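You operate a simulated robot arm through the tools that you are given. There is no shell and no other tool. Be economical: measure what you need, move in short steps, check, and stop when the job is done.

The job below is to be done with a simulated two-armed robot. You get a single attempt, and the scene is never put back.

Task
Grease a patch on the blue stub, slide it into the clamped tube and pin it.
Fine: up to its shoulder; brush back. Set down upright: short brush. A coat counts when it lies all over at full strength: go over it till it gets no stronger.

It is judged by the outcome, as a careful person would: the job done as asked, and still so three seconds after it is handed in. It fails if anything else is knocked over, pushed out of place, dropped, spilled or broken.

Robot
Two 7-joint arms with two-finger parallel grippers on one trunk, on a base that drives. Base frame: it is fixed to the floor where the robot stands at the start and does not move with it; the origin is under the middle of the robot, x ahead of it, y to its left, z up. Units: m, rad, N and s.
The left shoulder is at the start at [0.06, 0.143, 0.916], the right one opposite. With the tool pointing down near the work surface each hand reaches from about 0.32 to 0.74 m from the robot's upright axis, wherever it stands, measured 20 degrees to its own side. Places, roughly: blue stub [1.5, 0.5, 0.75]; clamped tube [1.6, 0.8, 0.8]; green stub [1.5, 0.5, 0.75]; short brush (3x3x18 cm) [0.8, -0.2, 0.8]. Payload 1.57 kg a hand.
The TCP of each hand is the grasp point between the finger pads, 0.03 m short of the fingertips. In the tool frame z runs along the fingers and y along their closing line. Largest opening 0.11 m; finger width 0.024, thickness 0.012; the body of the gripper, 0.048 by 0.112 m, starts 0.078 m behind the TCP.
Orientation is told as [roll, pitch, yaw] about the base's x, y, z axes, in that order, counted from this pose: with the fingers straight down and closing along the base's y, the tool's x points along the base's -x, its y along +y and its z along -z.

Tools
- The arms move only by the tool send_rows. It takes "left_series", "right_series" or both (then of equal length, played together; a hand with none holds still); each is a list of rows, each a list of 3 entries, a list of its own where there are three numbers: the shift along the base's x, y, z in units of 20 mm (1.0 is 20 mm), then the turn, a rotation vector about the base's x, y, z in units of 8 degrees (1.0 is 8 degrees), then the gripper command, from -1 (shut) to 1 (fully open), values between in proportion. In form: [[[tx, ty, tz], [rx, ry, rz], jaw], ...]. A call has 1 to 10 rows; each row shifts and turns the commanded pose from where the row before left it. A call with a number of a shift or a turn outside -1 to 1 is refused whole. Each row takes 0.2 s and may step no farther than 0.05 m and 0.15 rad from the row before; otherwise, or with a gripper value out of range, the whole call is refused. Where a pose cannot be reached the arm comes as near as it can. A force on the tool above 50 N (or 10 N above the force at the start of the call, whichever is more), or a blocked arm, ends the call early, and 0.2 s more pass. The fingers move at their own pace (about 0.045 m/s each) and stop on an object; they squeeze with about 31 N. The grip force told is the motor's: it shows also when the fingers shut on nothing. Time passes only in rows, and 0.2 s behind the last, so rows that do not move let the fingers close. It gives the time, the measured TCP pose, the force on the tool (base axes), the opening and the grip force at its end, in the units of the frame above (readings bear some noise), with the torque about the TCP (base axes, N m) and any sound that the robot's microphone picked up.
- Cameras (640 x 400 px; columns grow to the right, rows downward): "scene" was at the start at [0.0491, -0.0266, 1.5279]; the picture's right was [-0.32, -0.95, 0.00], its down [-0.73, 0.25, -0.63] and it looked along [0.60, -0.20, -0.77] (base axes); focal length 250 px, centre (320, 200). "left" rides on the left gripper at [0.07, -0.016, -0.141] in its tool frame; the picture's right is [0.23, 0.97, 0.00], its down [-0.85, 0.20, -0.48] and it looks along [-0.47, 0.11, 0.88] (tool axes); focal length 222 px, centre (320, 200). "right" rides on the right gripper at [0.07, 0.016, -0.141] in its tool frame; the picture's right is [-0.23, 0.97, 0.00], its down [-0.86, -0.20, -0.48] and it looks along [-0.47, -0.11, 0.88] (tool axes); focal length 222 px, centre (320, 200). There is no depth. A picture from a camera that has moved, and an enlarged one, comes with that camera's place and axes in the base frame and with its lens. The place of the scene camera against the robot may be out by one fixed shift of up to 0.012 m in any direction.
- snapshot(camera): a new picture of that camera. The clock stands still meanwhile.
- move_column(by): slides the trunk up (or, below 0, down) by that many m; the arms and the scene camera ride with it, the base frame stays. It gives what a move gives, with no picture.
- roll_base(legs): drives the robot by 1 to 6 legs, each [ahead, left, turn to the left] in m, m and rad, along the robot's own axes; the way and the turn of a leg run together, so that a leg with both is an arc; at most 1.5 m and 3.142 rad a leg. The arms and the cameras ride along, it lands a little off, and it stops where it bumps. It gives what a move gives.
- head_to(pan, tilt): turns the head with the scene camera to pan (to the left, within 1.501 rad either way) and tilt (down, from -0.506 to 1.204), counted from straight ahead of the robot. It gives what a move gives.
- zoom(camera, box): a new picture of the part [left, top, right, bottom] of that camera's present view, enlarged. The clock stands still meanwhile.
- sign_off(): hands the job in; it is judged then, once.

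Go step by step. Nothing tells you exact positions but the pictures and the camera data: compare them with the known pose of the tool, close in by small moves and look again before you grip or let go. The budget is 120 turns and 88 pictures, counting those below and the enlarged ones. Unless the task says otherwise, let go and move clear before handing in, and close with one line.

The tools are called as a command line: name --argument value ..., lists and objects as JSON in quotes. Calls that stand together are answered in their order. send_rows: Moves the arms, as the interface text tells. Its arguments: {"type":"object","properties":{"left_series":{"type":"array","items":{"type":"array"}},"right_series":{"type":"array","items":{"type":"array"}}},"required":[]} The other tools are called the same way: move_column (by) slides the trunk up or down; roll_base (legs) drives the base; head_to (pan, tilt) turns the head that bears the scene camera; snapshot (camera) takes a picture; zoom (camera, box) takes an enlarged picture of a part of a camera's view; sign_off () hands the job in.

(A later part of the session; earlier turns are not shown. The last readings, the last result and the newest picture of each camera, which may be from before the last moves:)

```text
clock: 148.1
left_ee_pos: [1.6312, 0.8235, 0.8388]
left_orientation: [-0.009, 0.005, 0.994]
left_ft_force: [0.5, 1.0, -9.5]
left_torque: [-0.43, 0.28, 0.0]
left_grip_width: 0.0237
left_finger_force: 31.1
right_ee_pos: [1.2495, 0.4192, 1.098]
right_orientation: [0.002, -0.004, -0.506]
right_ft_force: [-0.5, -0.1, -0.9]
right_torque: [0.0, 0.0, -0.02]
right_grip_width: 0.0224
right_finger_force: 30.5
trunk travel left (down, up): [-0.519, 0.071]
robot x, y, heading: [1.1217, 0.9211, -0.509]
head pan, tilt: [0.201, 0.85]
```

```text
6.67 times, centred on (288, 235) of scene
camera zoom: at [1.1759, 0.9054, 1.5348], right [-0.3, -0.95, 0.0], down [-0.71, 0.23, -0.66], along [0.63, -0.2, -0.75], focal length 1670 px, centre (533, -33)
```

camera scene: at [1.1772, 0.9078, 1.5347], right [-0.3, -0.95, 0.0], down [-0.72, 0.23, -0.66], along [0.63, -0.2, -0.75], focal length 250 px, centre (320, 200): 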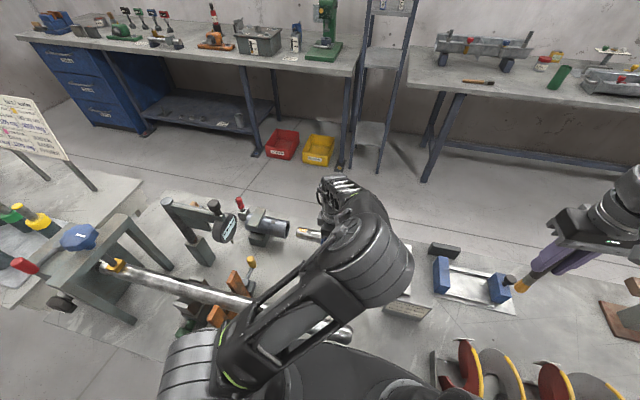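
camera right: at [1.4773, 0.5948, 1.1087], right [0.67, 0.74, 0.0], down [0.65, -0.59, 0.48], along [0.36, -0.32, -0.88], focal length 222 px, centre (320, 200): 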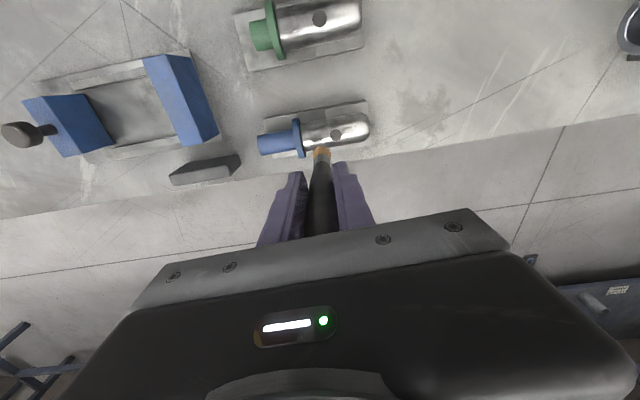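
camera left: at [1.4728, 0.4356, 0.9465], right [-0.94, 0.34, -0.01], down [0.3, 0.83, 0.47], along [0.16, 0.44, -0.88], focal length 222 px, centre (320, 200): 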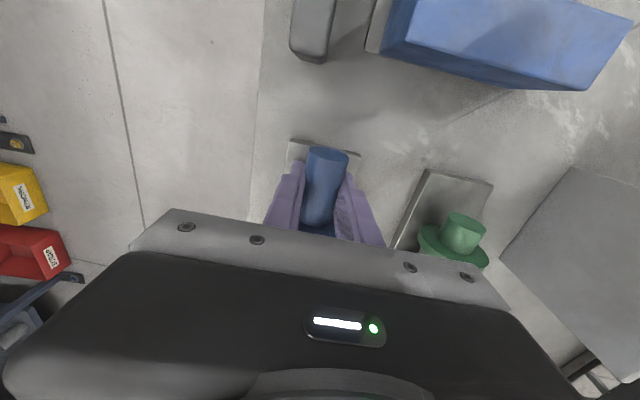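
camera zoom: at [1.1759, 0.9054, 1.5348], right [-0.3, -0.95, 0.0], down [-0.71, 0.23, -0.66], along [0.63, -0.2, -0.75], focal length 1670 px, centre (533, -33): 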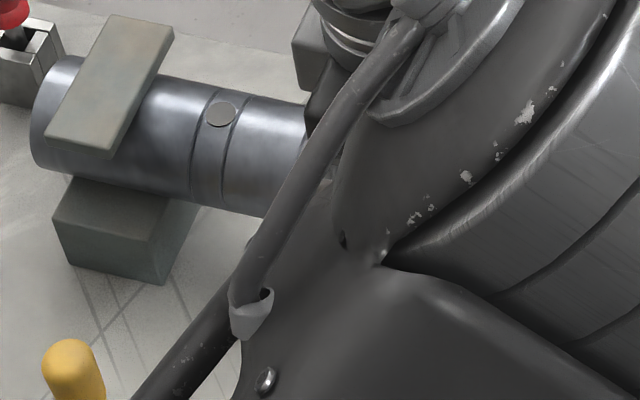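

The arm now hides the mouth, so I'll rely on force: about 25 mm should remain to the shoulder.

send_rows --left_series '[[[0.11, 0.17, 0], [0, 0, 0], -1], [[0.11, 0.17, 0], [0, 0, 0], -1], [[0.11, 0.17, 0], [0, 0, 0], -1], [[0.11, 0.17, 0], [0, 0, 0], -1], [[0.11, 0.17, 0], [0, 0, 0], -1], [[0, 0, 0], [0, 0, 0], -1]]'

```text
clock: 149.5
left_ee_pos: [1.6427, 0.8391, 0.8402]
left_orientation: [-0.01, 0.005, 0.995]
left_ft_force: [0.0, -0.2, -10.0]
left_torque: [-0.41, 0.26, 0.0]
left_grip_width: 0.0242
left_finger_force: 30.6
right_ee_pos: [1.249, 0.4197, 1.0972]
right_orientation: [0.002, -0.005, -0.507]
right_ft_force: [0.3, 0.3, -0.4]
right_torque: [0.02, 0.0, 0.0]
right_grip_width: 0.0229
right_finger_force: 31.4
trunk travel left (down, up): [-0.519, 0.071]
robot x, y, heading: [1.1226, 0.919, -0.508]
head pan, tilt: [0.201, 0.85]
```

send_rows --left_series '[[[0.055, 0.085, 0], [0, 0, 0], -1], [[0.055, 0.085, 0], [0, 0, 0], -1], [[0.055, 0.085, 0], [0, 0, 0], -1], [[0.055, 0.085, 0], [0, 0, 0], -1], [[0.055, 0.085, 0], [0, 0, 0], -1], [[0, 0, 0], [0, 0, 0], -1]]'

```text
clock: 150.9
left_ee_pos: [1.6466, 0.8475, 0.8403]
left_orientation: [-0.011, 0.008, 0.994]
left_ft_force: [-13.5, -16.9, -0.7]
left_torque: [0.07, 0.23, 0.77]
left_grip_width: 0.0241
left_finger_force: 31.6
right_ee_pos: [1.2485, 0.4197, 1.0978]
right_orientation: [0.002, -0.003, -0.508]
right_ft_force: [0.5, -0.8, 0.4]
right_torque: [0.01, 0.02, -0.01]
right_grip_width: 0.0224
right_finger_force: 30.9
trunk travel left (down, up): [-0.519, 0.071]
robot x, y, heading: [1.126, 0.9148, -0.513]
head pan, tilt: [0.201, 0.85]
```

The shoulder has seated: about 21 N axial resistance at the expected depth. I'll open the fingers and lift the left hand straight off.

send_rows --left_series '[[[-0.02, -0.03, 0], [0, 0, 0], 0.5], [[0, 0, 0], [0, 0, 0], 0.5], [[0, 0, 0], [0, 0, 0], 0.5], [[0, 0, 0], [0, 0, 0], 0.5], [[0, 0, 0.5], [0, 0, 0], 0.5], [[0, 0, 1], [0, 0, 0], 0.5], [[0, 0, 1], [0, 0, 0], 0.5], [[0, 0, 1], [0, 0, 0], 0.5], [[0, 0, 1], [0, 0, 0], 0.5], [[0, 0, 1], [0, 0, 0], 0.5]]'

send_rows --left_series '[[[-1, 0.3, 0.8], [0, 0, 0], 0.5], [[-1, 0.3, 0.8], [0, 0, 0], 0.5], [[-1, 0.3, 0.8], [0, 0, 0], 0.5], [[-1, 0.3, 0.8], [0, 0, 0], 0.5], [[-1, 0.3, 0.8], [0, 0, 0], 0.5], [[-1, 0.3, 0], [0, 0, 0], 0.5]]'

zoom --camera "scene" --box '[220, 190, 348, 270]'

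```text
clock: 153.1
left_ee_pos: [1.6476, 0.8473, 0.9497]
left_orientation: [-0.007, 0.004, 0.996]
left_ft_force: [0.3, 0.2, 0.4]
left_torque: [0.01, 0.0, 0.02]
left_grip_width: 0.0825
left_finger_force: 0.1
right_ee_pos: [1.2491, 0.4189, 1.0977]
right_orientation: [0.001, -0.004, -0.507]
right_ft_force: [0.2, 0.0, -0.9]
right_torque: [0.03, -0.03, 0.0]
right_grip_width: 0.0226
right_finger_force: 30.8
trunk travel left (down, up): [-0.519, 0.071]
robot x, y, heading: [1.1237, 0.917, -0.507]
head pan, tilt: [0.201, 0.85]
```

```text
clock: 154.5
left_ee_pos: [1.5263, 0.8862, 1.0306]
left_orientation: [-0.008, 0.006, 0.995]
left_ft_force: [0.0, -0.6, -0.1]
left_torque: [0.0, 0.02, -0.01]
left_grip_width: 0.0825
left_finger_force: 0.0
right_ee_pos: [1.2492, 0.4185, 1.0983]
right_orientation: [0.002, -0.003, -0.508]
right_ft_force: [0.3, 0.6, -0.4]
right_torque: [-0.03, 0.01, 0.01]
right_grip_width: 0.0225
right_finger_force: 31.8
trunk travel left (down, up): [-0.519, 0.071]
robot x, y, heading: [1.1238, 0.9176, -0.507]
head pan, tilt: [0.201, 0.85]
```

```text
5.00 times, centred on (284, 230) of scene
camera zoom: at [1.1763, 0.9063, 1.5348], right [-0.3, -0.95, 0.0], down [-0.71, 0.23, -0.66], along [0.63, -0.2, -0.75], focal length 1253 px, centre (500, 50)
```

zoom: 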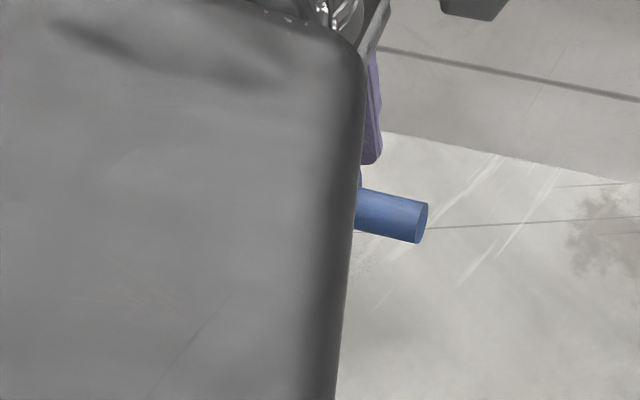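

The stub is in with its handle showing. The pin's holder stands behind the gauge stand, so I'll fetch it from the far side of the bench later. First I back out and go to return the brush.

roll_base --legs '[[-0.5, 0, 0], [0, -1.01, 0], [0.22, 0, -0.015]]'

```text
clock: 163.6
left_ee_pos: [0.7935, 0.1315, 1.0286]
left_orientation: [-0.005, 0.007, 0.991]
left_ft_force: [0.3, -0.3, -0.2]
left_torque: [0.02, 0.03, 0.02]
left_grip_width: 0.0824
left_finger_force: 0.0
right_ee_pos: [0.5122, -0.3331, 1.0968]
right_orientation: [-0.002, 0.0, -0.51]
right_ft_force: [0.0, -0.2, -0.7]
right_torque: [0.03, 0.03, 0.0]
right_grip_width: 0.0223
right_finger_force: 30.7
trunk travel left (down, up): [-0.519, 0.071]
robot x, y, heading: [0.3881, 0.1625, -0.513]
head pan, tilt: [0.201, 0.85]
```

I'll bring the brush over its cup at the recorded position and check with the hand camera.

send_rows --right_series '[[[0.96, 0.49, 0], [0, 0, 0], -1], [[0.96, 0.49, 0], [0, 0, 0], -1], [[0.96, 0.49, 0], [0, 0, 0], -1], [[0.96, 0.49, 0], [0, 0, 0], -1], [[0.96, 0.49, 0], [0, 0, 0], -1], [[0.96, 0.49, 0], [0, 0, 0], -1], [[0.96, 0.49, 0], [0, 0, 0], -1], [[0.96, 0.49, 0], [0, 0, 0], -1], [[0.96, 0.49, 0], [0, 0, 0], -1], [[0.96, 0.49, 0], [0, 0, 0], -1]]'

send_rows --right_series '[[[0.96, 0.49, 0], [0, 0, -0.1], -1], [[0.96, 0.49, 0], [0, 0, 0], -1], [[0.96, 0.49, 0], [0, 0, 0], -1], [[0.96, 0.53, 0], [0, 0, 0], -1], [[0, 0, 0], [0, 0, 0], -1]]'

snapshot --camera "right"

```text
clock: 165.8
left_ee_pos: [0.7928, 0.1331, 1.0289]
left_orientation: [-0.005, 0.007, 0.991]
left_ft_force: [0.0, 0.7, 1.4]
left_torque: [0.02, 0.0, 0.04]
left_grip_width: 0.0823
left_finger_force: 0.1
right_ee_pos: [0.7054, -0.2328, 1.0977]
right_orientation: [0.0, 0.0, -0.511]
right_ft_force: [-0.7, -0.1, -0.9]
right_torque: [0.01, 0.01, 0.03]
right_grip_width: 0.0225
right_finger_force: 31.1
trunk travel left (down, up): [-0.519, 0.071]
robot x, y, heading: [0.3891, 0.17, -0.513]
head pan, tilt: [0.201, 0.85]
```

```text
clock: 167.0
left_ee_pos: [0.7934, 0.133, 1.0293]
left_orientation: [-0.006, 0.006, 0.993]
left_ft_force: [0.5, 1.1, 0.1]
left_torque: [-0.04, 0.01, 0.01]
left_grip_width: 0.0824
left_finger_force: 0.1
right_ee_pos: [0.7727, -0.1975, 1.0972]
right_orientation: [0.0, -0.004, -0.524]
right_ft_force: [-0.3, 0.3, -1.1]
right_torque: [0.0, -0.02, -0.01]
right_grip_width: 0.0223
right_finger_force: 31.2
right hand out of reach, approached as far as the arm can: row 4
trunk travel left (down, up): [-0.519, 0.071]
robot x, y, heading: [0.3901, 0.1663, -0.51]
head pan, tilt: [0.201, 0.85]
```

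```text
8 pictures are left
camera right: at [0.7193, -0.1478, 1.2382], right [0.68, 0.73, 0.0], down [0.64, -0.6, 0.48], along [0.35, -0.33, -0.88], focal length 222 px, centre (320, 200)
```

right: 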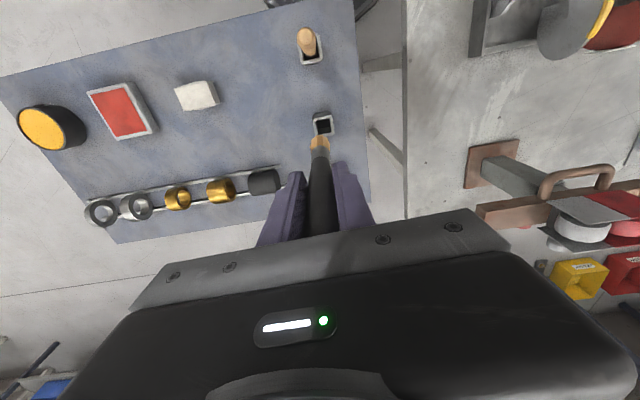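

The empty cup sits where I recorded it. I'll trim the position and lower until the bristles are just above the rim, then check.

send_rows --right_series '[[[0.1, 0.05, -1], [0, 0, 0], -1], [[0.1, 0.05, -1], [0, 0, 0], -1], [[0.07, 0.02, -1], [0, 0, 0], -1], [[0, 0, -1], [0, 0, 0], -1], [[0, 0, -1], [0, 0, 0], -1], [[0, 0, -1], [0, 0, 0], -1], [[0, 0, -1], [0, 0, 0], -1]]'

zoom --camera "right" --box '[260, 90, 388, 190]'

```text
clock: 168.6
left_ee_pos: [0.7918, 0.1326, 1.028]
left_orientation: [-0.007, 0.006, 0.991]
left_ft_force: [0.3, 0.3, 0.3]
left_torque: [0.01, 0.0, 0.0]
left_grip_width: 0.0827
left_finger_force: 0.1
right_ee_pos: [0.7773, -0.1957, 0.9573]
right_orientation: [0.0, -0.001, -0.527]
right_ft_force: [0.0, -0.1, -0.9]
right_torque: [-0.03, 0.01, -0.02]
right_grip_width: 0.0223
right_finger_force: 31.4
trunk travel left (down, up): [-0.519, 0.071]
robot x, y, heading: [0.3879, 0.1681, -0.512]
head pan, tilt: [0.201, 0.85]
```

```text
4.00 times, centred on (324, 140) of right
camera zoom: at [0.7245, -0.1455, 1.0987], right [0.68, 0.73, 0.0], down [0.64, -0.6, 0.48], along [0.35, -0.33, -0.88], focal length 888 px, centre (304, 440)
```

zoom: 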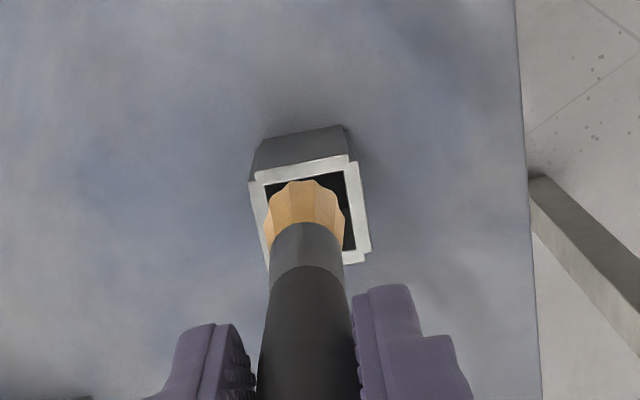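

The bristles need to go about 3 mm forward to match the cup centre. I'll shift and lower slowly, watching the force.

send_rows --right_series '[[[0.16, 0, 0], [0, 0, 0], -1], [[0, 0, -0.5], [0, 0, 0], -1], [[0, 0, -0.5], [0, 0, 0], -1], [[0, 0, -0.5], [0, 0, 0], -1], [[0, 0, -0.5], [0, 0, 0], -1], [[0, 0, -0.3], [0, 0, 0], -1]]'

```text
clock: 170.0
left_ee_pos: [0.7925, 0.1327, 1.0294]
left_orientation: [-0.007, 0.008, 0.992]
left_ft_force: [-0.2, 0.8, 0.2]
left_torque: [-0.01, -0.03, -0.01]
left_grip_width: 0.0826
left_finger_force: 0.1
right_ee_pos: [0.7788, -0.1955, 0.9101]
right_orientation: [0.001, -0.002, -0.526]
right_ft_force: [-0.4, 0.3, -0.6]
right_torque: [-0.02, 0.02, -0.01]
right_grip_width: 0.0227
right_finger_force: 30.5
trunk travel left (down, up): [-0.519, 0.071]
robot x, y, heading: [0.3866, 0.1627, -0.517]
head pan, tilt: [0.201, 0.85]
```

No contact, so it is entering the cup. I'll continue down.

send_rows --right_series '[[[0, 0, -0.5], [0, 0, 0], -1], [[0, 0, -0.5], [0, 0, 0], -1], [[0, 0, -0.5], [0, 0, 0], -1], [[0, 0, -0.3], [0, 0, 0], -1], [[0, 0, 0], [0, 0, 0], -1]]'

zoom --camera "right" --box '[260, 90, 388, 190]'

```text
clock: 171.2
left_ee_pos: [0.7911, 0.1343, 1.0294]
left_orientation: [-0.006, 0.006, 0.991]
left_ft_force: [0.2, -0.4, -0.4]
left_torque: [0.02, 0.02, 0.03]
left_grip_width: 0.0825
left_finger_force: 0.0
right_ee_pos: [0.7833, -0.1958, 0.8791]
right_orientation: [0.007, -0.018, -0.525]
right_ft_force: [-2.6, -0.2, 19.4]
right_torque: [0.15, 0.33, 0.0]
right_grip_width: 0.0225
right_finger_force: 30.8
trunk travel left (down, up): [-0.519, 0.071]
robot x, y, heading: [0.3921, 0.1704, -0.513]
head pan, tilt: [0.201, 0.85]
stopped in row 5 (right hand): the force on the tool passed its limit (the readings are from after the stop); the commanded pose is now the measured one
```

```text
4.00 times, centred on (324, 140) of right
camera zoom: at [0.7286, -0.1464, 1.02], right [0.68, 0.73, 0.01], down [0.63, -0.6, 0.49], along [0.36, -0.33, -0.87], focal length 888 px, centre (304, 440)
```

zoom: 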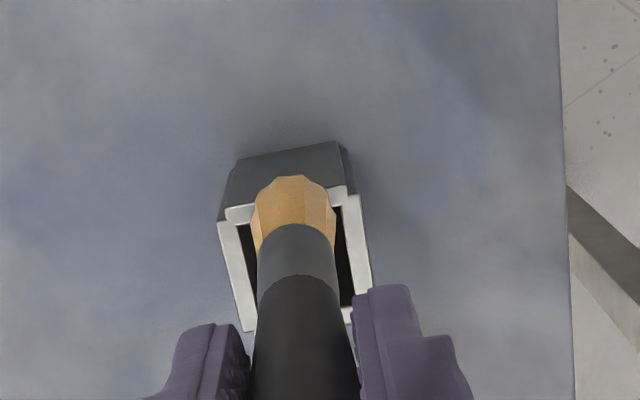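

The bristles are resting on the near rim: the brush has tilted about 6° in the grip from the strokes. I'll raise it, tilt the hand to set the brush upright, and look again.

send_rows --right_series '[[[0, 0, 0.5], [0, 0, 0], -1], [[0, 0, 0.5], [0, 0, 0], -1], [[0, 0, 0], [-0.2, -0.355, 0], -1], [[0, 0, 0], [-0.2, -0.355, 0], -1], [[0, 0, 0], [0, 0, 0], -1]]'

head_to --pan -0.1 --tilt 0.9

zoom --camera "scene" --box '[280, 150, 408, 250]'

```text
clock: 172.4
left_ee_pos: [0.7922, 0.1326, 1.0287]
left_orientation: [-0.007, 0.007, 0.992]
left_ft_force: [0.0, -0.3, -0.6]
left_torque: [-0.04, -0.02, 0.02]
left_grip_width: 0.0822
left_finger_force: 0.0
right_ee_pos: [0.7825, -0.1977, 0.8965]
right_orientation: [0.005, -0.126, -0.524]
right_ft_force: [0.1, -0.2, -0.6]
right_torque: [0.05, -0.01, -0.01]
right_grip_width: 0.0224
right_finger_force: 30.8
trunk travel left (down, up): [-0.519, 0.071]
robot x, y, heading: [0.3905, 0.17, -0.511]
head pan, tilt: [0.201, 0.85]
```

```text
clock: 173.2
left_ee_pos: [0.7926, 0.1324, 1.029]
left_orientation: [-0.006, 0.007, 0.992]
left_ft_force: [-0.2, -0.7, -0.4]
left_torque: [-0.04, 0.02, 0.01]
left_grip_width: 0.0824
left_finger_force: 0.0
right_ee_pos: [0.7823, -0.196, 0.8974]
right_orientation: [0.005, -0.126, -0.526]
right_ft_force: [0.1, -1.0, -1.1]
right_torque: [0.0, 0.0, 0.0]
right_grip_width: 0.0223
right_finger_force: 30.5
trunk travel left (down, up): [-0.519, 0.071]
robot x, y, heading: [0.3864, 0.1625, -0.511]
head pan, tilt: [-0.099, 0.901]
```

```text
4.00 times, centred on (344, 200) of scene
camera zoom: at [0.4306, 0.1359, 1.5308], right [-0.57, -0.82, 0.0], down [-0.64, 0.45, -0.62], along [0.51, -0.36, -0.78], focal length 1002 px, centre (224, 200)
```

zoom: 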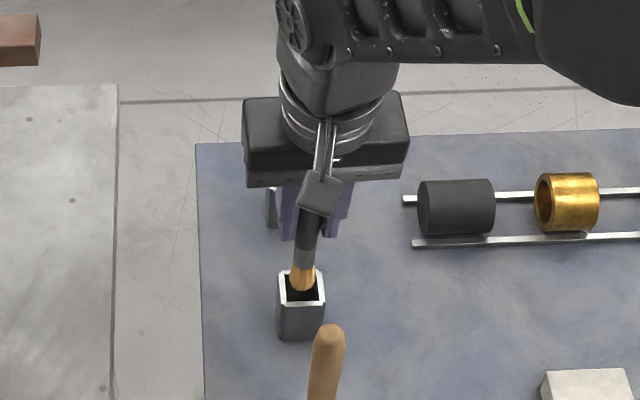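

The brush is upright and its tip is over the middle of the opening. I'll lower it slowly.

send_rows --right_series '[[[0, 0, -0.4], [0, 0, 0], -1], [[0, 0, -0.4], [0, 0, 0], -1], [[0, 0, -0.4], [0, 0, 0], -1], [[0, 0, 0], [0, 0, 0], -1]]'

```text
clock: 174.2
left_ee_pos: [0.7905, 0.1342, 1.0302]
left_orientation: [-0.008, 0.006, 0.991]
left_ft_force: [0.8, -0.5, 0.1]
left_torque: [-0.01, 0.01, 0.02]
left_grip_width: 0.0823
left_finger_force: 0.1
right_ee_pos: [0.7844, -0.1959, 0.8791]
right_orientation: [0.008, -0.139, -0.525]
right_ft_force: [2.8, -2.3, 46.7]
right_torque: [-0.16, 0.18, 0.01]
right_grip_width: 0.0225
right_finger_force: 30.9
trunk travel left (down, up): [-0.519, 0.071]
robot x, y, heading: [0.3929, 0.1636, -0.511]
head pan, tilt: [-0.099, 0.901]
```

It touched the near rim again. From the torque the tip must go about 6 mm further forward. I'll raise, shift and try again.

send_rows --right_series '[[[0, 0, 0.6], [0, 0, 0], -1], [[0.24, -0.13, 0], [0, 0, 0], -1], [[0, 0, -0.4], [0, 0, 0], -1], [[0, 0, -0.2], [0, 0, 0], -1], [[0, 0, -0.2], [0, 0, 0], -1], [[0, 0, 0], [0, 0, 0], -1]]'

```text
clock: 175.6
left_ee_pos: [0.7919, 0.1326, 1.0283]
left_orientation: [-0.008, 0.007, 0.993]
left_ft_force: [0.9, -0.2, 0.2]
left_torque: [0.0, -0.01, 0.0]
left_grip_width: 0.0824
left_finger_force: 0.1
right_ee_pos: [0.7869, -0.1992, 0.8683]
right_orientation: [0.004, -0.127, -0.525]
right_ft_force: [-0.2, 0.1, -0.5]
right_torque: [0.01, 0.0, 0.03]
right_grip_width: 0.0224
right_finger_force: 31.3
trunk travel left (down, up): [-0.519, 0.071]
robot x, y, heading: [0.387, 0.1654, -0.518]
head pan, tilt: [-0.099, 0.901]
```

It has passed the rim with no force. I'll continue down to the cup floor.

send_rows --right_series '[[[0, 0, -0.3], [0, 0, 0], -1], [[0, 0, -0.3], [0, 0, 0], -1], [[0, 0, -0.3], [0, 0, 0], -1], [[0, 0, -0.2], [0, 0, 0], -1], [[0, 0, 0], [0, 0, 0], -1]]'

```text
clock: 176.8
left_ee_pos: [0.7934, 0.1322, 1.0292]
left_orientation: [-0.006, 0.006, 0.991]
left_ft_force: [1.0, 0.7, -0.4]
left_torque: [0.01, -0.02, -0.01]
left_grip_width: 0.0823
left_finger_force: 0.1
right_ee_pos: [0.7882, -0.1987, 0.8482]
right_orientation: [0.005, -0.124, -0.526]
right_ft_force: [0.1, -0.1, -1.7]
right_torque: [0.01, 0.01, 0.0]
right_grip_width: 0.0225
right_finger_force: 31.1
trunk travel left (down, up): [-0.519, 0.071]
robot x, y, heading: [0.3887, 0.1714, -0.508]
head pan, tilt: [-0.099, 0.901]
```

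send_rows --right_series '[[[0, 0, -0.15], [0, 0, 0], -1], [[0, 0, -0.15], [0, 0, 0], -1], [[0, 0, -0.15], [0, 0, 0], -1], [[0, 0, 0], [0, 0, 0], -1]]'

```text
clock: 177.8
left_ee_pos: [0.7928, 0.134, 1.029]
left_orientation: [-0.007, 0.007, 0.99]
left_ft_force: [-1.2, 0.2, -0.1]
left_torque: [0.0, 0.01, 0.0]
left_grip_width: 0.0825
left_finger_force: 0.1
right_ee_pos: [0.7884, -0.1998, 0.8377]
right_orientation: [0.006, -0.124, -0.526]
right_ft_force: [0.4, -0.5, 0.4]
right_torque: [-0.04, 0.0, -0.03]
right_grip_width: 0.0226
right_finger_force: 31.6
trunk travel left (down, up): [-0.519, 0.071]
robot x, y, heading: [0.3893, 0.165, -0.509]
head pan, tilt: [-0.099, 0.901]
```

send_rows --right_series '[[[0, 0, -0.1], [0, 0, 0], -1], [[0, 0, -0.1], [0, 0, 0], -1], [[0, 0, -0.1], [0, 0, 0], -1], [[0, 0, 0], [0, 0, 0], -1]]'

```text
clock: 178.8
left_ee_pos: [0.7921, 0.1327, 1.0316]
left_orientation: [-0.006, 0.007, 0.991]
left_ft_force: [0.7, -0.4, 0.0]
left_torque: [0.04, -0.03, 0.0]
left_grip_width: 0.0825
left_finger_force: 0.0
right_ee_pos: [0.7874, -0.1994, 0.8319]
right_orientation: [0.007, -0.124, -0.525]
right_ft_force: [-0.3, -0.3, -1.2]
right_torque: [0.02, -0.03, -0.01]
right_grip_width: 0.0226
right_finger_force: 30.9
trunk travel left (down, up): [-0.519, 0.071]
robot x, y, heading: [0.3889, 0.1667, -0.507]
head pan, tilt: [-0.099, 0.901]
```

send_rows --right_series '[[[0, 0, -0.1], [0, 0, 0], -1], [[0, 0, -0.1], [0, 0, 0], -1], [[0, 0, -0.1], [0, 0, 0], -1], [[0, 0, 0], [0, 0, 0], -1]]'

zoom --camera "scene" --box '[310, 180, 390, 240]'

```text
clock: 179.8
left_ee_pos: [0.7931, 0.1338, 1.0296]
left_orientation: [-0.007, 0.008, 0.991]
left_ft_force: [0.2, -0.2, -0.1]
left_torque: [0.02, -0.03, -0.02]
left_grip_width: 0.0824
left_finger_force: 0.1
right_ee_pos: [0.7878, -0.199, 0.8277]
right_orientation: [0.005, -0.126, -0.526]
right_ft_force: [0.0, 0.6, -0.3]
right_torque: [-0.02, 0.01, -0.02]
right_grip_width: 0.0224
right_finger_force: 31.1
trunk travel left (down, up): [-0.519, 0.071]
robot x, y, heading: [0.3882, 0.1696, -0.514]
head pan, tilt: [-0.099, 0.901]
```

```text
6.67 times, centred on (350, 210) of scene
camera zoom: at [0.4306, 0.1359, 1.5308], right [-0.57, -0.82, 0.0], down [-0.64, 0.45, -0.62], along [0.51, -0.36, -0.78], focal length 1670 px, centre (120, 133)
```

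zoom: 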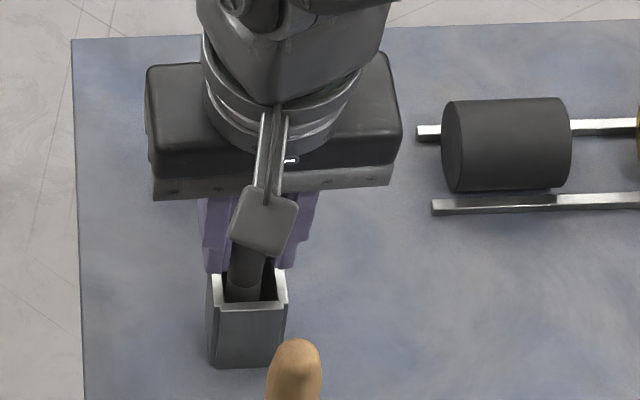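

The brush stands in its cup. I'll open the fingers and lift straight off.

send_rows --right_series '[[[0, 0, 0], [0, 0, 0], 0], [[0, 0, 0], [0, 0, 0], 1], [[0, 0, 0], [0, 0, 0], 1], [[0, 0, 0], [0, 0, 0], 1], [[0, 0, 0], [0, 0, 0], 1], [[0, 0, 0.5], [0, 0, 0], 1], [[0, 0, 1], [0, 0, 0], 1], [[0, 0, 1], [0, 0, 0], 1], [[0, 0, 1], [0, 0, 0], 1], [[0, 0, 1], [0, 0, 0], 1]]'

send_rows --right_series '[[[0, 0, 1], [0, 0, 0], 1], [[0, 0, 1], [0, 0, 0], 1], [[0, 0, 1], [0, 0, 0], 1], [[0, 0, 1], [0.2, 0.35, 0], 1], [[0, 0, 1], [0.2, 0.35, 0], 1], [[-0.5, -0.5, 1], [0, 0, 0], 1], [[-0.87, -0.5, 0.5], [0, 0, 0], 1], [[-0.87, -0.5, 0], [0, 0, 0], 1], [[-0.87, -0.5, 0], [0, 0, 0], 1]]'

snapshot --camera "scene"

```text
clock: 182.0
left_ee_pos: [0.7923, 0.1337, 1.0285]
left_orientation: [-0.005, 0.007, 0.992]
left_ft_force: [0.6, -0.2, 0.1]
left_torque: [0.0, 0.0, 0.01]
left_grip_width: 0.0822
left_finger_force: 0.1
right_ee_pos: [0.7873, -0.1979, 0.9165]
right_orientation: [0.005, -0.126, -0.524]
right_ft_force: [1.0, 0.3, 0.7]
right_torque: [-0.05, 0.01, -0.02]
right_grip_width: 0.11
right_finger_force: 0.1
trunk travel left (down, up): [-0.519, 0.071]
robot x, y, heading: [0.3886, 0.1668, -0.51]
head pan, tilt: [-0.099, 0.901]
```

```text
clock: 184.0
left_ee_pos: [0.7934, 0.1326, 1.0288]
left_orientation: [-0.006, 0.008, 0.993]
left_ft_force: [-0.5, -0.2, -0.3]
left_torque: [0.02, -0.01, 0.02]
left_grip_width: 0.0827
left_finger_force: 0.2
right_ee_pos: [0.725, -0.2398, 1.0469]
right_orientation: [0.005, -0.011, -0.524]
right_ft_force: [-0.2, 0.1, 0.6]
right_torque: [0.01, 0.0, 0.0]
right_grip_width: 0.1099
right_finger_force: 0.1
trunk travel left (down, up): [-0.519, 0.071]
robot x, y, heading: [0.3863, 0.1659, -0.51]
head pan, tilt: [-0.099, 0.901]
```

```text
3 pictures are left
camera scene: at [0.43, 0.1357, 1.5308], right [-0.57, -0.82, 0.0], down [-0.64, 0.45, -0.62], along [0.51, -0.36, -0.78], focal length 250 px, centre (320, 200)
```

scene: 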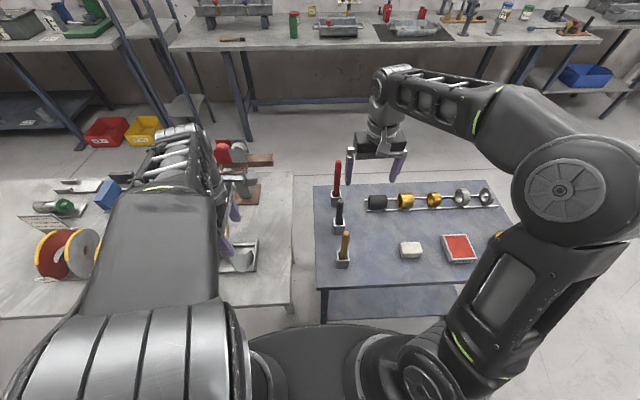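

All three brushes stand in their cups. Now I drive around the right end of the small table to the far side of the bench, where the pin is easy to reach.

roll_base --legs '[[-0.12, 0, 0], [0, -1.4, 0], [1.5, 0, 0]]'

```text
clock: 198.8
left_ee_pos: [1.3533, -1.7191, 1.0295]
left_orientation: [-0.006, 0.007, 1.007]
left_ft_force: [0.5, -0.1, 0.5]
left_torque: [0.04, 0.0, -0.01]
left_grip_width: 0.0823
left_finger_force: 0.1
right_ee_pos: [1.2936, -2.092, 1.0488]
right_orientation: [0.004, -0.012, -0.511]
right_ft_force: [-0.3, -0.2, 0.1]
right_torque: [-0.03, 0.01, -0.01]
right_grip_width: 0.1101
right_finger_force: 0.1
trunk travel left (down, up): [-0.519, 0.071]
robot x, y, heading: [0.9469, -1.6892, -0.495]
head pan, tilt: [-0.099, 0.901]
```

Clear so far. I'll go slightly further out, turn around, and slide along the far side of the bench.

roll_base --legs '[[0.13, 0, 0], [0, 0, 3.129]]'

roll_base --legs '[[0, -1.3, 0]]'

```text
clock: 207.5
left_ee_pos: [0.6594, -1.7372, 1.0289]
left_orientation: [-0.007, 0.008, -2.109]
left_ft_force: [0.3, 0.7, -0.8]
left_torque: [0.01, -0.02, 0.01]
left_grip_width: 0.0824
left_finger_force: 0.1
right_ee_pos: [0.7081, -1.3613, 1.0474]
right_orientation: [0.004, -0.014, 2.659]
right_ft_force: [0.1, 0.2, -0.4]
right_torque: [0.01, 0.0, -0.03]
right_grip_width: 0.1099
right_finger_force: 0.0
trunk travel left (down, up): [-0.519, 0.071]
robot x, y, heading: [1.0675, -1.7546, 2.666]
head pan, tilt: [-0.099, 0.901]
```

```text
clock: 214.0
left_ee_pos: [1.2387, -0.5859, 1.0307]
left_orientation: [-0.007, 0.007, -2.101]
left_ft_force: [-0.1, 0.5, -0.6]
left_torque: [0.03, 0.02, 0.03]
left_grip_width: 0.0826
left_finger_force: 0.0
right_ee_pos: [1.2866, -0.2116, 1.047]
right_orientation: [0.003, -0.015, 2.667]
right_ft_force: [-0.4, 0.7, -0.5]
right_torque: [0.0, 0.02, -0.01]
right_grip_width: 0.1101
right_finger_force: 0.1
trunk travel left (down, up): [-0.519, 0.071]
robot x, y, heading: [1.6407, -0.6004, 2.681]
head pan, tilt: [-0.099, 0.901]
```

roll_base --legs '[[0, 0, -0.045], [0, -1.27, 0]]'

```text
clock: 220.9
left_ee_pos: [1.8927, 0.5747, 1.0288]
left_orientation: [-0.007, 0.007, -2.178]
left_ft_force: [0.4, -0.4, -0.3]
left_torque: [0.0, 0.01, 0.02]
left_grip_width: 0.0825
left_finger_force: 0.1
right_ee_pos: [1.9696, 0.9459, 1.0474]
right_orientation: [0.004, -0.014, 2.589]
right_ft_force: [-0.2, -0.3, 0.4]
right_torque: [-0.03, 0.04, 0.0]
right_grip_width: 0.11
right_finger_force: 0.2
trunk travel left (down, up): [-0.519, 0.071]
robot x, y, heading: [2.291, 0.5286, 2.602]
head pan, tilt: [-0.099, 0.901]
```

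I'm on the far side facing the bench. I roll forward 0.17 m so the right hand comes over the pin, and look.

roll_base --legs '[[0.18, 0, 0]]'

snapshot --camera "right"

```text
clock: 222.4
left_ee_pos: [1.7376, 0.6654, 1.029]
left_orientation: [-0.005, 0.007, -2.174]
left_ft_force: [-1.1, -0.4, 0.3]
left_torque: [-0.03, -0.02, -0.01]
left_grip_width: 0.0824
left_finger_force: 0.1
right_ee_pos: [1.813, 1.0374, 1.0472]
right_orientation: [0.003, -0.013, 2.593]
right_ft_force: [-0.3, 1.2, -0.9]
right_torque: [0.0, -0.04, 0.01]
right_grip_width: 0.1098
right_finger_force: 0.2
trunk travel left (down, up): [-0.519, 0.071]
robot x, y, heading: [2.1399, 0.6224, 2.607]
head pan, tilt: [-0.099, 0.901]
```

```text
2 pictures are left
camera right: at [1.8652, 0.9857, 1.1877], right [-0.7, -0.71, 0.01], down [-0.62, 0.62, 0.49], along [-0.35, 0.34, -0.87], focal length 222 px, centre (320, 200)
```

right: 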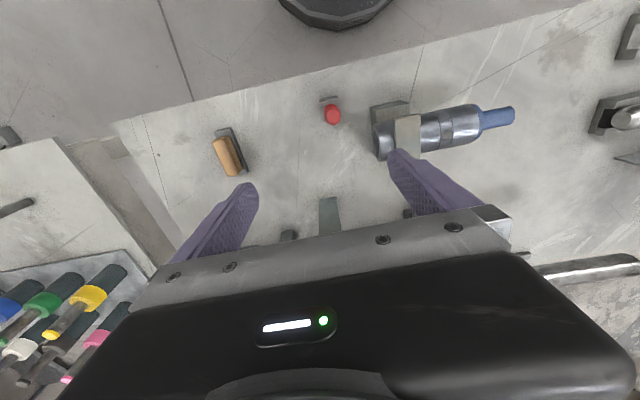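

The view confirms the pin head at about (1.816, 1.006) and the stub's shoulder against the tube's mouth. I'll move over the pin and descend around its head.

send_rows --right_series '[[[0.06, -0.8, 0], [0, 0, 0], 0.3], [[0.06, -0.75, 0], [0, 0, 0], 0.3], [[0, 0, -1], [0, 0, 0], 0.3], [[0, 0, -1], [0, 0, 0], 0.3], [[0, 0, -1], [0, 0, 0], 0.3], [[0, 0, -1], [0, 0, 0], 0.3], [[0, 0, -1], [0, 0, 0], 0.3], [[0, 0, -1], [0, 0, 0], 0.3], [[0, 0, -1], [0, 0, 0], 0.3]]'

```text
clock: 224.4
left_ee_pos: [1.7372, 0.6642, 1.0293]
left_orientation: [-0.007, 0.007, -2.175]
left_ft_force: [-0.7, 0.4, 0.1]
left_torque: [-0.01, 0.0, 0.01]
left_grip_width: 0.0826
left_finger_force: 0.0
right_ee_pos: [1.8175, 1.0056, 0.9073]
right_orientation: [0.002, -0.013, 2.592]
right_ft_force: [0.2, 0.6, 0.1]
right_torque: [-0.01, 0.01, 0.0]
right_grip_width: 0.0714
right_finger_force: 0.0
trunk travel left (down, up): [-0.519, 0.071]
robot x, y, heading: [2.1406, 0.6211, 2.606]
head pan, tilt: [-0.099, 0.901]
```

send_rows --right_series '[[[-0.05, 0, -1], [0, 0, 0], 0.3], [[0, 0, -1], [0, 0, 0], 0.3], [[0, 0, -0.4], [0, 0, 0], 0.3], [[0, 0, -0.35], [0, 0, 0], 0.3], [[0, 0, 0], [0, 0, 0], 0.3]]'

```text
clock: 225.6
left_ee_pos: [1.7393, 0.6651, 1.0296]
left_orientation: [-0.007, 0.006, -2.174]
left_ft_force: [0.0, 0.3, 0.0]
left_torque: [-0.05, -0.01, -0.02]
left_grip_width: 0.0825
left_finger_force: 0.1
right_ee_pos: [1.8167, 1.005, 0.8534]
right_orientation: [0.003, -0.012, 2.594]
right_ft_force: [0.7, 0.2, -0.8]
right_torque: [-0.01, -0.03, 0.01]
right_grip_width: 0.0716
right_finger_force: 0.0
trunk travel left (down, up): [-0.519, 0.071]
robot x, y, heading: [2.1429, 0.6218, 2.606]
head pan, tilt: [-0.099, 0.901]
```

No contact so far; I close the fingers on the pin's head.

send_rows --right_series '[[[0, 0, 0], [0, 0, 0], -1], [[0, 0, 0], [0, 0, 0], -1], [[0, 0, 0], [0, 0, 0], -1], [[0, 0, 0], [0, 0, 0], -1], [[0, 0, 0], [0, 0, 0], -1], [[0, 0, 0], [0, 0, 0], -1]]'

```text
clock: 227.0
left_ee_pos: [1.738, 0.6642, 1.0285]
left_orientation: [-0.005, 0.008, -2.174]
left_ft_force: [0.1, 0.5, 0.5]
left_torque: [0.0, 0.03, -0.01]
left_grip_width: 0.0826
left_finger_force: 0.1
right_ee_pos: [1.8154, 1.0053, 0.8534]
right_orientation: [0.005, -0.013, 2.592]
right_ft_force: [0.2, -0.4, -0.2]
right_torque: [0.0, -0.03, 0.0]
right_grip_width: 0.0226
right_finger_force: 30.5
trunk travel left (down, up): [-0.519, 0.071]
robot x, y, heading: [2.143, 0.6227, 2.609]
head pan, tilt: [-0.099, 0.901]
```

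The head is held (22.6 mm). I'll lift the pin well clear and move it over the tube's hole.

send_rows --right_series '[[[0, 0, 0.5], [0, 0, 0], -1], [[0, 0, 1], [0, 0, 0], -1], [[0, 0, 1], [0, 0, 0], -1], [[0, 0, 1], [0, 0, 0], -1], [[0, 0, 1], [0, 0, 0], -1], [[0, 0, 1], [0, 0, 0], -1], [[0, 0, 1], [0, 0, 0], -1], [[0, 0, 1], [0, 0, 0], -1], [[0, 0, 1], [0, 0, 0], -1]]'

send_rows --right_series '[[[-0.92, -0.68, 0], [0, 0, 0], -1], [[-0.92, -0.68, 0], [0, 0, 0], -1], [[-0.92, -0.68, 0], [0, 0, 0], -1], [[-0.92, -0.68, 0], [0, 0, 0], -1], [[-0.92, -0.68, 0], [0, 0, 0], -1], [[-0.92, -0.68, 0], [0, 0, 0], -1], [[-0.88, -0.65, 0], [0, 0, 0], -1], [[0, 0, 0], [0, 0, 0], -1]]'

```text
clock: 229.0
left_ee_pos: [1.7387, 0.6643, 1.0286]
left_orientation: [-0.008, 0.008, -2.173]
left_ft_force: [-0.2, -0.8, 0.7]
left_torque: [0.0, -0.02, 0.01]
left_grip_width: 0.0825
left_finger_force: 0.2
right_ee_pos: [1.815, 1.004, 1.0234]
right_orientation: [0.003, -0.014, 2.593]
right_ft_force: [-1.1, -0.1, -0.5]
right_torque: [0.01, 0.01, -0.03]
right_grip_width: 0.0222
right_finger_force: 30.4
trunk travel left (down, up): [-0.519, 0.071]
robot x, y, heading: [2.1429, 0.6264, 2.607]
head pan, tilt: [-0.099, 0.901]
```

```text
clock: 230.8
left_ee_pos: [1.7377, 0.6642, 1.0296]
left_orientation: [-0.008, 0.006, -2.176]
left_ft_force: [1.1, -0.2, -0.4]
left_torque: [0.0, -0.03, 0.02]
left_grip_width: 0.0822
left_finger_force: 0.1
right_ee_pos: [1.6883, 0.9108, 1.0222]
right_orientation: [0.003, -0.011, 2.591]
right_ft_force: [0.1, -0.6, -1.1]
right_torque: [0.01, 0.0, 0.02]
right_grip_width: 0.0224
right_finger_force: 31.3
trunk travel left (down, up): [-0.519, 0.071]
robot x, y, heading: [2.1433, 0.6237, 2.603]
head pan, tilt: [-0.099, 0.901]
```

I'll lower it to just above the tube and take a close look at pin tip and hole.

send_rows --right_series '[[[0, 0, -1], [0, 0, 0], -1], [[0, 0, -1], [0, 0, 0], -1], [[0, 0, -0.5], [0, 0, 0], -1], [[0, 0, 0], [0, 0, 0], -1]]'

zoom --camera "right" --box '[272, 100, 368, 190]'

```text
clock: 231.8
left_ee_pos: [1.738, 0.6632, 1.0299]
left_orientation: [-0.008, 0.006, -2.174]
left_ft_force: [-0.6, -0.3, 0.8]
left_torque: [0.0, -0.02, 0.0]
left_grip_width: 0.0826
left_finger_force: 0.0
right_ee_pos: [1.6865, 0.9108, 0.9733]
right_orientation: [0.002, -0.012, 2.592]
right_ft_force: [0.5, -0.3, -0.1]
right_torque: [0.01, -0.01, -0.02]
right_grip_width: 0.0223
right_finger_force: 30.4
trunk travel left (down, up): [-0.519, 0.071]
robot x, y, heading: [2.1412, 0.6218, 2.601]
head pan, tilt: [-0.099, 0.901]
```

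```text
4.44 times, centred on (320, 145) of right
camera zoom: at [1.739, 0.8598, 1.1135], right [-0.7, -0.71, 0.01], down [-0.62, 0.62, 0.49], along [-0.35, 0.34, -0.87], focal length 987 px, centre (320, 444)
```

zoom: 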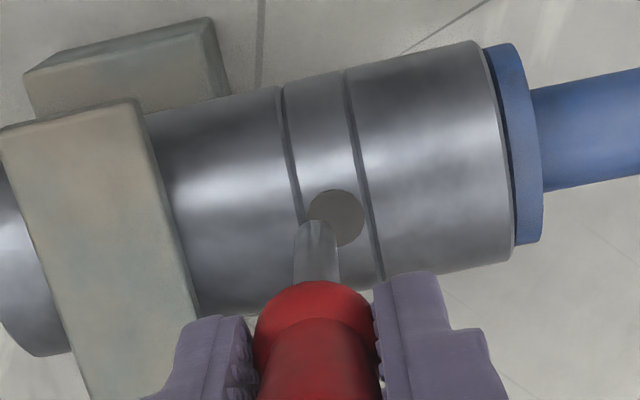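

The shoulder is flush against the tube mouth, and the hole is about 5 mm from under the pin. I'll shift the pin accordingly and lower it carefully.

send_rows --right_series '[[[-0.125, -0.26, 0], [0, 0, 0], -1], [[0, 0, 0], [0, 0, 0], -1], [[0, 0, -0.3], [0, 0, 0], -1], [[0, 0, -0.15], [0, 0, 0], -1], [[0, 0, -0.15], [0, 0, 0], -1], [[0, 0, 0], [0, 0, 0], -1]]'

```text
clock: 233.2
left_ee_pos: [1.7387, 0.6648, 1.0302]
left_orientation: [-0.007, 0.008, -2.175]
left_ft_force: [-0.1, 0.1, -0.8]
left_torque: [0.0, 0.01, 0.0]
left_grip_width: 0.0823
left_finger_force: 0.0
right_ee_pos: [1.6849, 0.9039, 0.9601]
right_orientation: [0.004, -0.013, 2.591]
right_ft_force: [-1.0, -0.6, -1.4]
right_torque: [-0.02, -0.02, 0.0]
right_grip_width: 0.0223
right_finger_force: 30.6
trunk travel left (down, up): [-0.519, 0.071]
robot x, y, heading: [2.1416, 0.6202, 2.601]
head pan, tilt: [-0.099, 0.901]
```

send_rows --right_series '[[[0, 0, -0.1], [0, 0, 0], -1], [[0, 0, -0.1], [0, 0, 0], -1], [[0, 0, 0], [0, 0, 0], -1]]'

```text
clock: 234.0
left_ee_pos: [1.7386, 0.665, 1.029]
left_orientation: [-0.006, 0.008, -2.176]
left_ft_force: [0.3, -0.6, 0.5]
left_torque: [0.01, -0.01, 0.02]
left_grip_width: 0.0823
left_finger_force: 0.0
right_ee_pos: [1.6842, 0.9051, 0.9568]
right_orientation: [0.004, -0.013, 2.59]
right_ft_force: [0.6, -0.8, -0.7]
right_torque: [0.0, 0.04, 0.03]
right_grip_width: 0.0223
right_finger_force: 30.7
trunk travel left (down, up): [-0.519, 0.071]
robot x, y, heading: [2.1419, 0.6163, 2.604]
head pan, tilt: [-0.099, 0.901]
```

send_rows --right_series '[[[0, 0, -0.1], [0, 0, 0], -1], [[0, 0, -0.1], [0, 0, 0], -1], [[0, 0, -0.1], [0, 0, 0], -1], [[0, 0, 0], [0, 0, 0], -1]]'

```text
clock: 235.0
left_ee_pos: [1.7386, 0.6635, 1.0296]
left_orientation: [-0.007, 0.007, -2.175]
left_ft_force: [0.3, -0.4, -1.1]
left_torque: [0.02, -0.03, -0.03]
left_grip_width: 0.0825
left_finger_force: 0.2
right_ee_pos: [1.6832, 0.9055, 0.9505]
right_orientation: [0.004, -0.014, 2.593]
right_ft_force: [-0.4, 0.2, -0.5]
right_torque: [-0.02, 0.01, 0.04]
right_grip_width: 0.0227
right_finger_force: 31.4
trunk travel left (down, up): [-0.519, 0.071]
robot x, y, heading: [2.1456, 0.6158, 2.608]
head pan, tilt: [-0.099, 0.901]
```

Still no resistance, which suggests it is entering. I'll go on in small steps.

send_rows --right_series '[[[0, 0, -0.1], [0, 0, 0], -1], [[0, 0, -0.1], [0, 0, 0], -1], [[0, 0, -0.1], [0, 0, 0], -1], [[0, 0, -0.1], [0, 0, 0], -1], [[0, 0, 0], [0, 0, 0], -1]]'

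```text
clock: 236.2
left_ee_pos: [1.7381, 0.6645, 1.0285]
left_orientation: [-0.006, 0.006, -2.176]
left_ft_force: [0.2, -0.4, 0.3]
left_torque: [0.03, 0.02, 0.01]
left_grip_width: 0.0827
left_finger_force: 0.1
right_ee_pos: [1.6838, 0.9053, 0.9421]
right_orientation: [0.003, -0.013, 2.591]
right_ft_force: [-0.5, -0.1, -1.4]
right_torque: [0.02, -0.03, -0.04]
right_grip_width: 0.0225
right_finger_force: 31.0
trunk travel left (down, up): [-0.519, 0.071]
robot x, y, heading: [2.1447, 0.6226, 2.608]
head pan, tilt: [-0.099, 0.901]
```

send_rows --right_series '[[[0, 0, -0.1], [0, 0, 0], -1], [[0, 0, -0.1], [0, 0, 0], -1], [[0, 0, -0.1], [0, 0, 0], -1], [[0, 0, -0.1], [0, 0, 0], -1], [[0, 0, -0.1], [0, 0, 0], -1], [[0, 0, 0], [0, 0, 0], -1]]'

```text
clock: 237.6
left_ee_pos: [1.7383, 0.6643, 1.03]
left_orientation: [-0.008, 0.006, -2.175]
left_ft_force: [0.6, 0.7, 0.4]
left_torque: [0.03, -0.02, -0.02]
left_grip_width: 0.0825
left_finger_force: 0.1
right_ee_pos: [1.6854, 0.9052, 0.9317]
right_orientation: [0.003, -0.012, 2.592]
right_ft_force: [0.0, 0.0, -0.5]
right_torque: [-0.01, 0.03, -0.01]
right_grip_width: 0.0225
right_finger_force: 31.4
trunk travel left (down, up): [-0.519, 0.071]
robot x, y, heading: [2.1428, 0.6195, 2.6]
head pan, tilt: [-0.099, 0.901]
```

send_rows --right_series '[[[0, 0, -0.1], [0, 0, 0], -1], [[0, 0, -0.1], [0, 0, 0], -1], [[0, 0, -0.1], [0, 0, 0], -1], [[0, 0, -0.1], [0, 0, 0], -1], [[0, 0, -0.1], [0, 0, 0], -1], [[0, 0, 0], [0, 0, 0], -1]]'

```text
clock: 239.0
left_ee_pos: [1.7379, 0.6653, 1.0285]
left_orientation: [-0.006, 0.009, -2.173]
left_ft_force: [-0.2, 0.2, -0.7]
left_torque: [0.03, 0.0, -0.01]
left_grip_width: 0.0825
left_finger_force: 0.1
right_ee_pos: [1.6856, 0.9043, 0.9233]
right_orientation: [0.003, -0.011, 2.593]
right_ft_force: [0.5, 0.5, 0.2]
right_torque: [0.03, -0.04, -0.01]
right_grip_width: 0.0223
right_finger_force: 30.8
trunk travel left (down, up): [-0.519, 0.071]
robot x, y, heading: [2.1417, 0.621, 2.606]
head pan, tilt: [-0.099, 0.901]
```

send_rows --right_series '[[[0, 0, -0.1], [0, 0, 0], -1], [[0, 0, -0.1], [0, 0, 0], -1], [[0, 0, -0.1], [0, 0, 0], -1], [[0, 0, -0.1], [0, 0, 0], -1], [[0, 0, 0], [0, 0, 0], -1]]'

```text
clock: 240.2
left_ee_pos: [1.7389, 0.6641, 1.0291]
left_orientation: [-0.006, 0.007, -2.175]
left_ft_force: [0.8, 1.1, 0.7]
left_torque: [-0.02, -0.01, 0.01]
left_grip_width: 0.0822
left_finger_force: 0.1
right_ee_pos: [1.6842, 0.9045, 0.9146]
right_orientation: [0.004, -0.013, 2.592]
right_ft_force: [-0.2, 0.0, -0.2]
right_torque: [0.01, 0.02, 0.0]
right_grip_width: 0.0224
right_finger_force: 31.0
trunk travel left (down, up): [-0.519, 0.071]
robot x, y, heading: [2.1412, 0.6243, 2.606]
head pan, tilt: [-0.099, 0.901]
```

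send_rows --right_series '[[[0, 0, -0.1], [0, 0, 0], -1], [[0, 0, -0.1], [0, 0, 0], -1], [[0, 0, -0.1], [0, 0, 0], -1], [[0, 0, 0], [0, 0, 0], -1]]'

```text
clock: 241.2
left_ee_pos: [1.7391, 0.6641, 1.0293]
left_orientation: [-0.006, 0.006, -2.173]
left_ft_force: [1.0, 0.1, -0.6]
left_torque: [-0.01, 0.0, 0.03]
left_grip_width: 0.0826
left_finger_force: 0.0
right_ee_pos: [1.6859, 0.904, 0.9082]
right_orientation: [0.003, -0.013, 2.592]
right_ft_force: [0.4, 0.2, -0.8]
right_torque: [0.02, 0.0, 0.04]
right_grip_width: 0.0224
right_finger_force: 31.3
trunk travel left (down, up): [-0.519, 0.071]
robot x, y, heading: [2.1437, 0.6203, 2.6]
head pan, tilt: [-0.099, 0.901]
```

send_rows --right_series '[[[0, 0, -0.1], [0, 0, 0], -1], [[0, 0, -0.1], [0, 0, 0], -1], [[0, 0, -0.1], [0, 0, 0], -1], [[0, 0, 0], [0, 0, 0], -1]]'

```text
clock: 242.2
left_ee_pos: [1.739, 0.6643, 1.0289]
left_orientation: [-0.005, 0.009, -2.175]
left_ft_force: [-0.6, 0.6, 0.3]
left_torque: [0.02, 0.03, 0.02]
left_grip_width: 0.0825
left_finger_force: 0.0
right_ee_pos: [1.6844, 0.9055, 0.9028]
right_orientation: [0.003, -0.016, 2.591]
right_ft_force: [-0.2, 0.6, -0.4]
right_torque: [0.0, 0.0, -0.02]
right_grip_width: 0.0224
right_finger_force: 31.5
trunk travel left (down, up): [-0.519, 0.071]
robot x, y, heading: [2.1448, 0.621, 2.602]
head pan, tilt: [-0.099, 0.901]
```

send_rows --right_series '[[[0, 0, -0.1], [0, 0, 0], -1], [[0, 0, -0.1], [0, 0, 0], -1], [[0, 0, -0.1], [0, 0, 0], -1], [[0, 0, 0], [0, 0, 0], -1]]'

```text
clock: 243.2
left_ee_pos: [1.7377, 0.6646, 1.0294]
left_orientation: [-0.006, 0.007, -2.174]
left_ft_force: [0.2, 0.4, -0.8]
left_torque: [0.05, 0.01, -0.01]
left_grip_width: 0.0826
left_finger_force: 0.1
right_ee_pos: [1.6847, 0.9047, 0.8964]
right_orientation: [0.004, -0.013, 2.593]
right_ft_force: [-0.4, -0.3, -0.8]
right_torque: [-0.02, -0.04, 0.01]
right_grip_width: 0.0225
right_finger_force: 31.0
trunk travel left (down, up): [-0.519, 0.071]
robot x, y, heading: [2.1439, 0.6201, 2.607]
head pan, tilt: [-0.099, 0.901]
```

send_rows --right_series '[[[0, 0, -0.1], [0, 0, 0], -1], [[0, 0, -0.1], [0, 0, 0], -1], [[0, 0, -0.1], [0, 0, 0], -1], [[0, 0, 0], [0, 0, 0], -1]]'

```text
clock: 244.2
left_ee_pos: [1.7415, 0.6639, 1.0303]
left_orientation: [-0.009, 0.008, -2.174]
left_ft_force: [-0.5, -0.2, -0.3]
left_torque: [0.02, 0.0, 0.0]
left_grip_width: 0.0821
left_finger_force: 0.1
right_ee_pos: [1.684, 0.9052, 0.8954]
right_orientation: [0.006, -0.021, 2.592]
right_ft_force: [2.5, 2.9, 44.1]
right_torque: [0.43, -0.9, 0.16]
right_grip_width: 0.0223
right_finger_force: 30.9
trunk travel left (down, up): [-0.519, 0.071]
robot x, y, heading: [2.141, 0.6246, 2.607]
head pan, tilt: [-0.099, 0.901]
```

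Firm contact: the pin has gone in about 7 cm and the fingers have reached the tube. I'll ease off 2 mm and take the last picture to check before letting go.

send_rows --right_series '[[[0, 0, 0.18], [0, 0, 0], -1], [[0, 0, 0], [0, 0, 0], -1]]'

zoom --camera "right" --box '[240, 110, 400, 210]'

```text
clock: 244.8
left_ee_pos: [1.7384, 0.663, 1.03]
left_orientation: [-0.009, 0.006, -2.175]
left_ft_force: [0.2, 0.1, -0.1]
left_torque: [0.04, -0.01, -0.03]
left_grip_width: 0.0825
left_finger_force: 0.0
right_ee_pos: [1.6849, 0.9051, 0.895]
right_orientation: [0.005, -0.015, 2.591]
right_ft_force: [-2.2, 1.8, 29.3]
right_torque: [0.27, -0.43, -0.03]
right_grip_width: 0.0224
right_finger_force: 30.3
trunk travel left (down, up): [-0.519, 0.071]
robot x, y, heading: [2.143, 0.6194, 2.609]
head pan, tilt: [-0.099, 0.901]
```

```text
4.00 times, centred on (320, 160) of right
camera zoom: at [1.7373, 0.8542, 1.0358], right [-0.7, -0.71, 0.01], down [-0.62, 0.61, 0.49], along [-0.35, 0.34, -0.87], focal length 888 px, centre (320, 360)
```

zoom: 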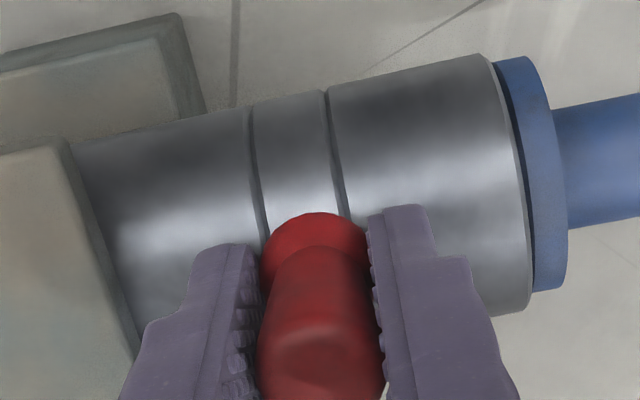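

The pin's red head sits down on the tube and the blue shoulder is flush. I'll open the fingers just a little (the clamp bar is close) and lift straight off.

send_rows --right_series '[[[0, 0, 0], [0, 0, 0], -0.4], [[0, 0, 0], [0, 0, 0], -0.4], [[0, 0, 0], [0, 0, 0], -0.4], [[0, 0, 0.25], [0, 0, 0], -0.4], [[0, 0, 0.5], [0, 0, 0], -0.4], [[0, 0, 0.5], [0, 0, 0], -0.4], [[0, 0, 0.5], [0, 0, 0], -0.4]]'

```text
clock: 246.4
left_ee_pos: [1.7391, 0.6649, 1.029]
left_orientation: [-0.007, 0.005, -2.175]
left_ft_force: [-0.4, -0.3, 0.8]
left_torque: [0.01, -0.02, -0.01]
left_grip_width: 0.0825
left_finger_force: 0.1
right_ee_pos: [1.6863, 0.9059, 0.9289]
right_orientation: [0.004, -0.013, 2.593]
right_ft_force: [0.1, -0.4, 0.4]
right_torque: [0.02, 0.01, -0.02]
right_grip_width: 0.0328
right_finger_force: 0.1
trunk travel left (down, up): [-0.519, 0.071]
robot x, y, heading: [2.1389, 0.6239, 2.601]
head pan, tilt: [-0.099, 0.901]
```

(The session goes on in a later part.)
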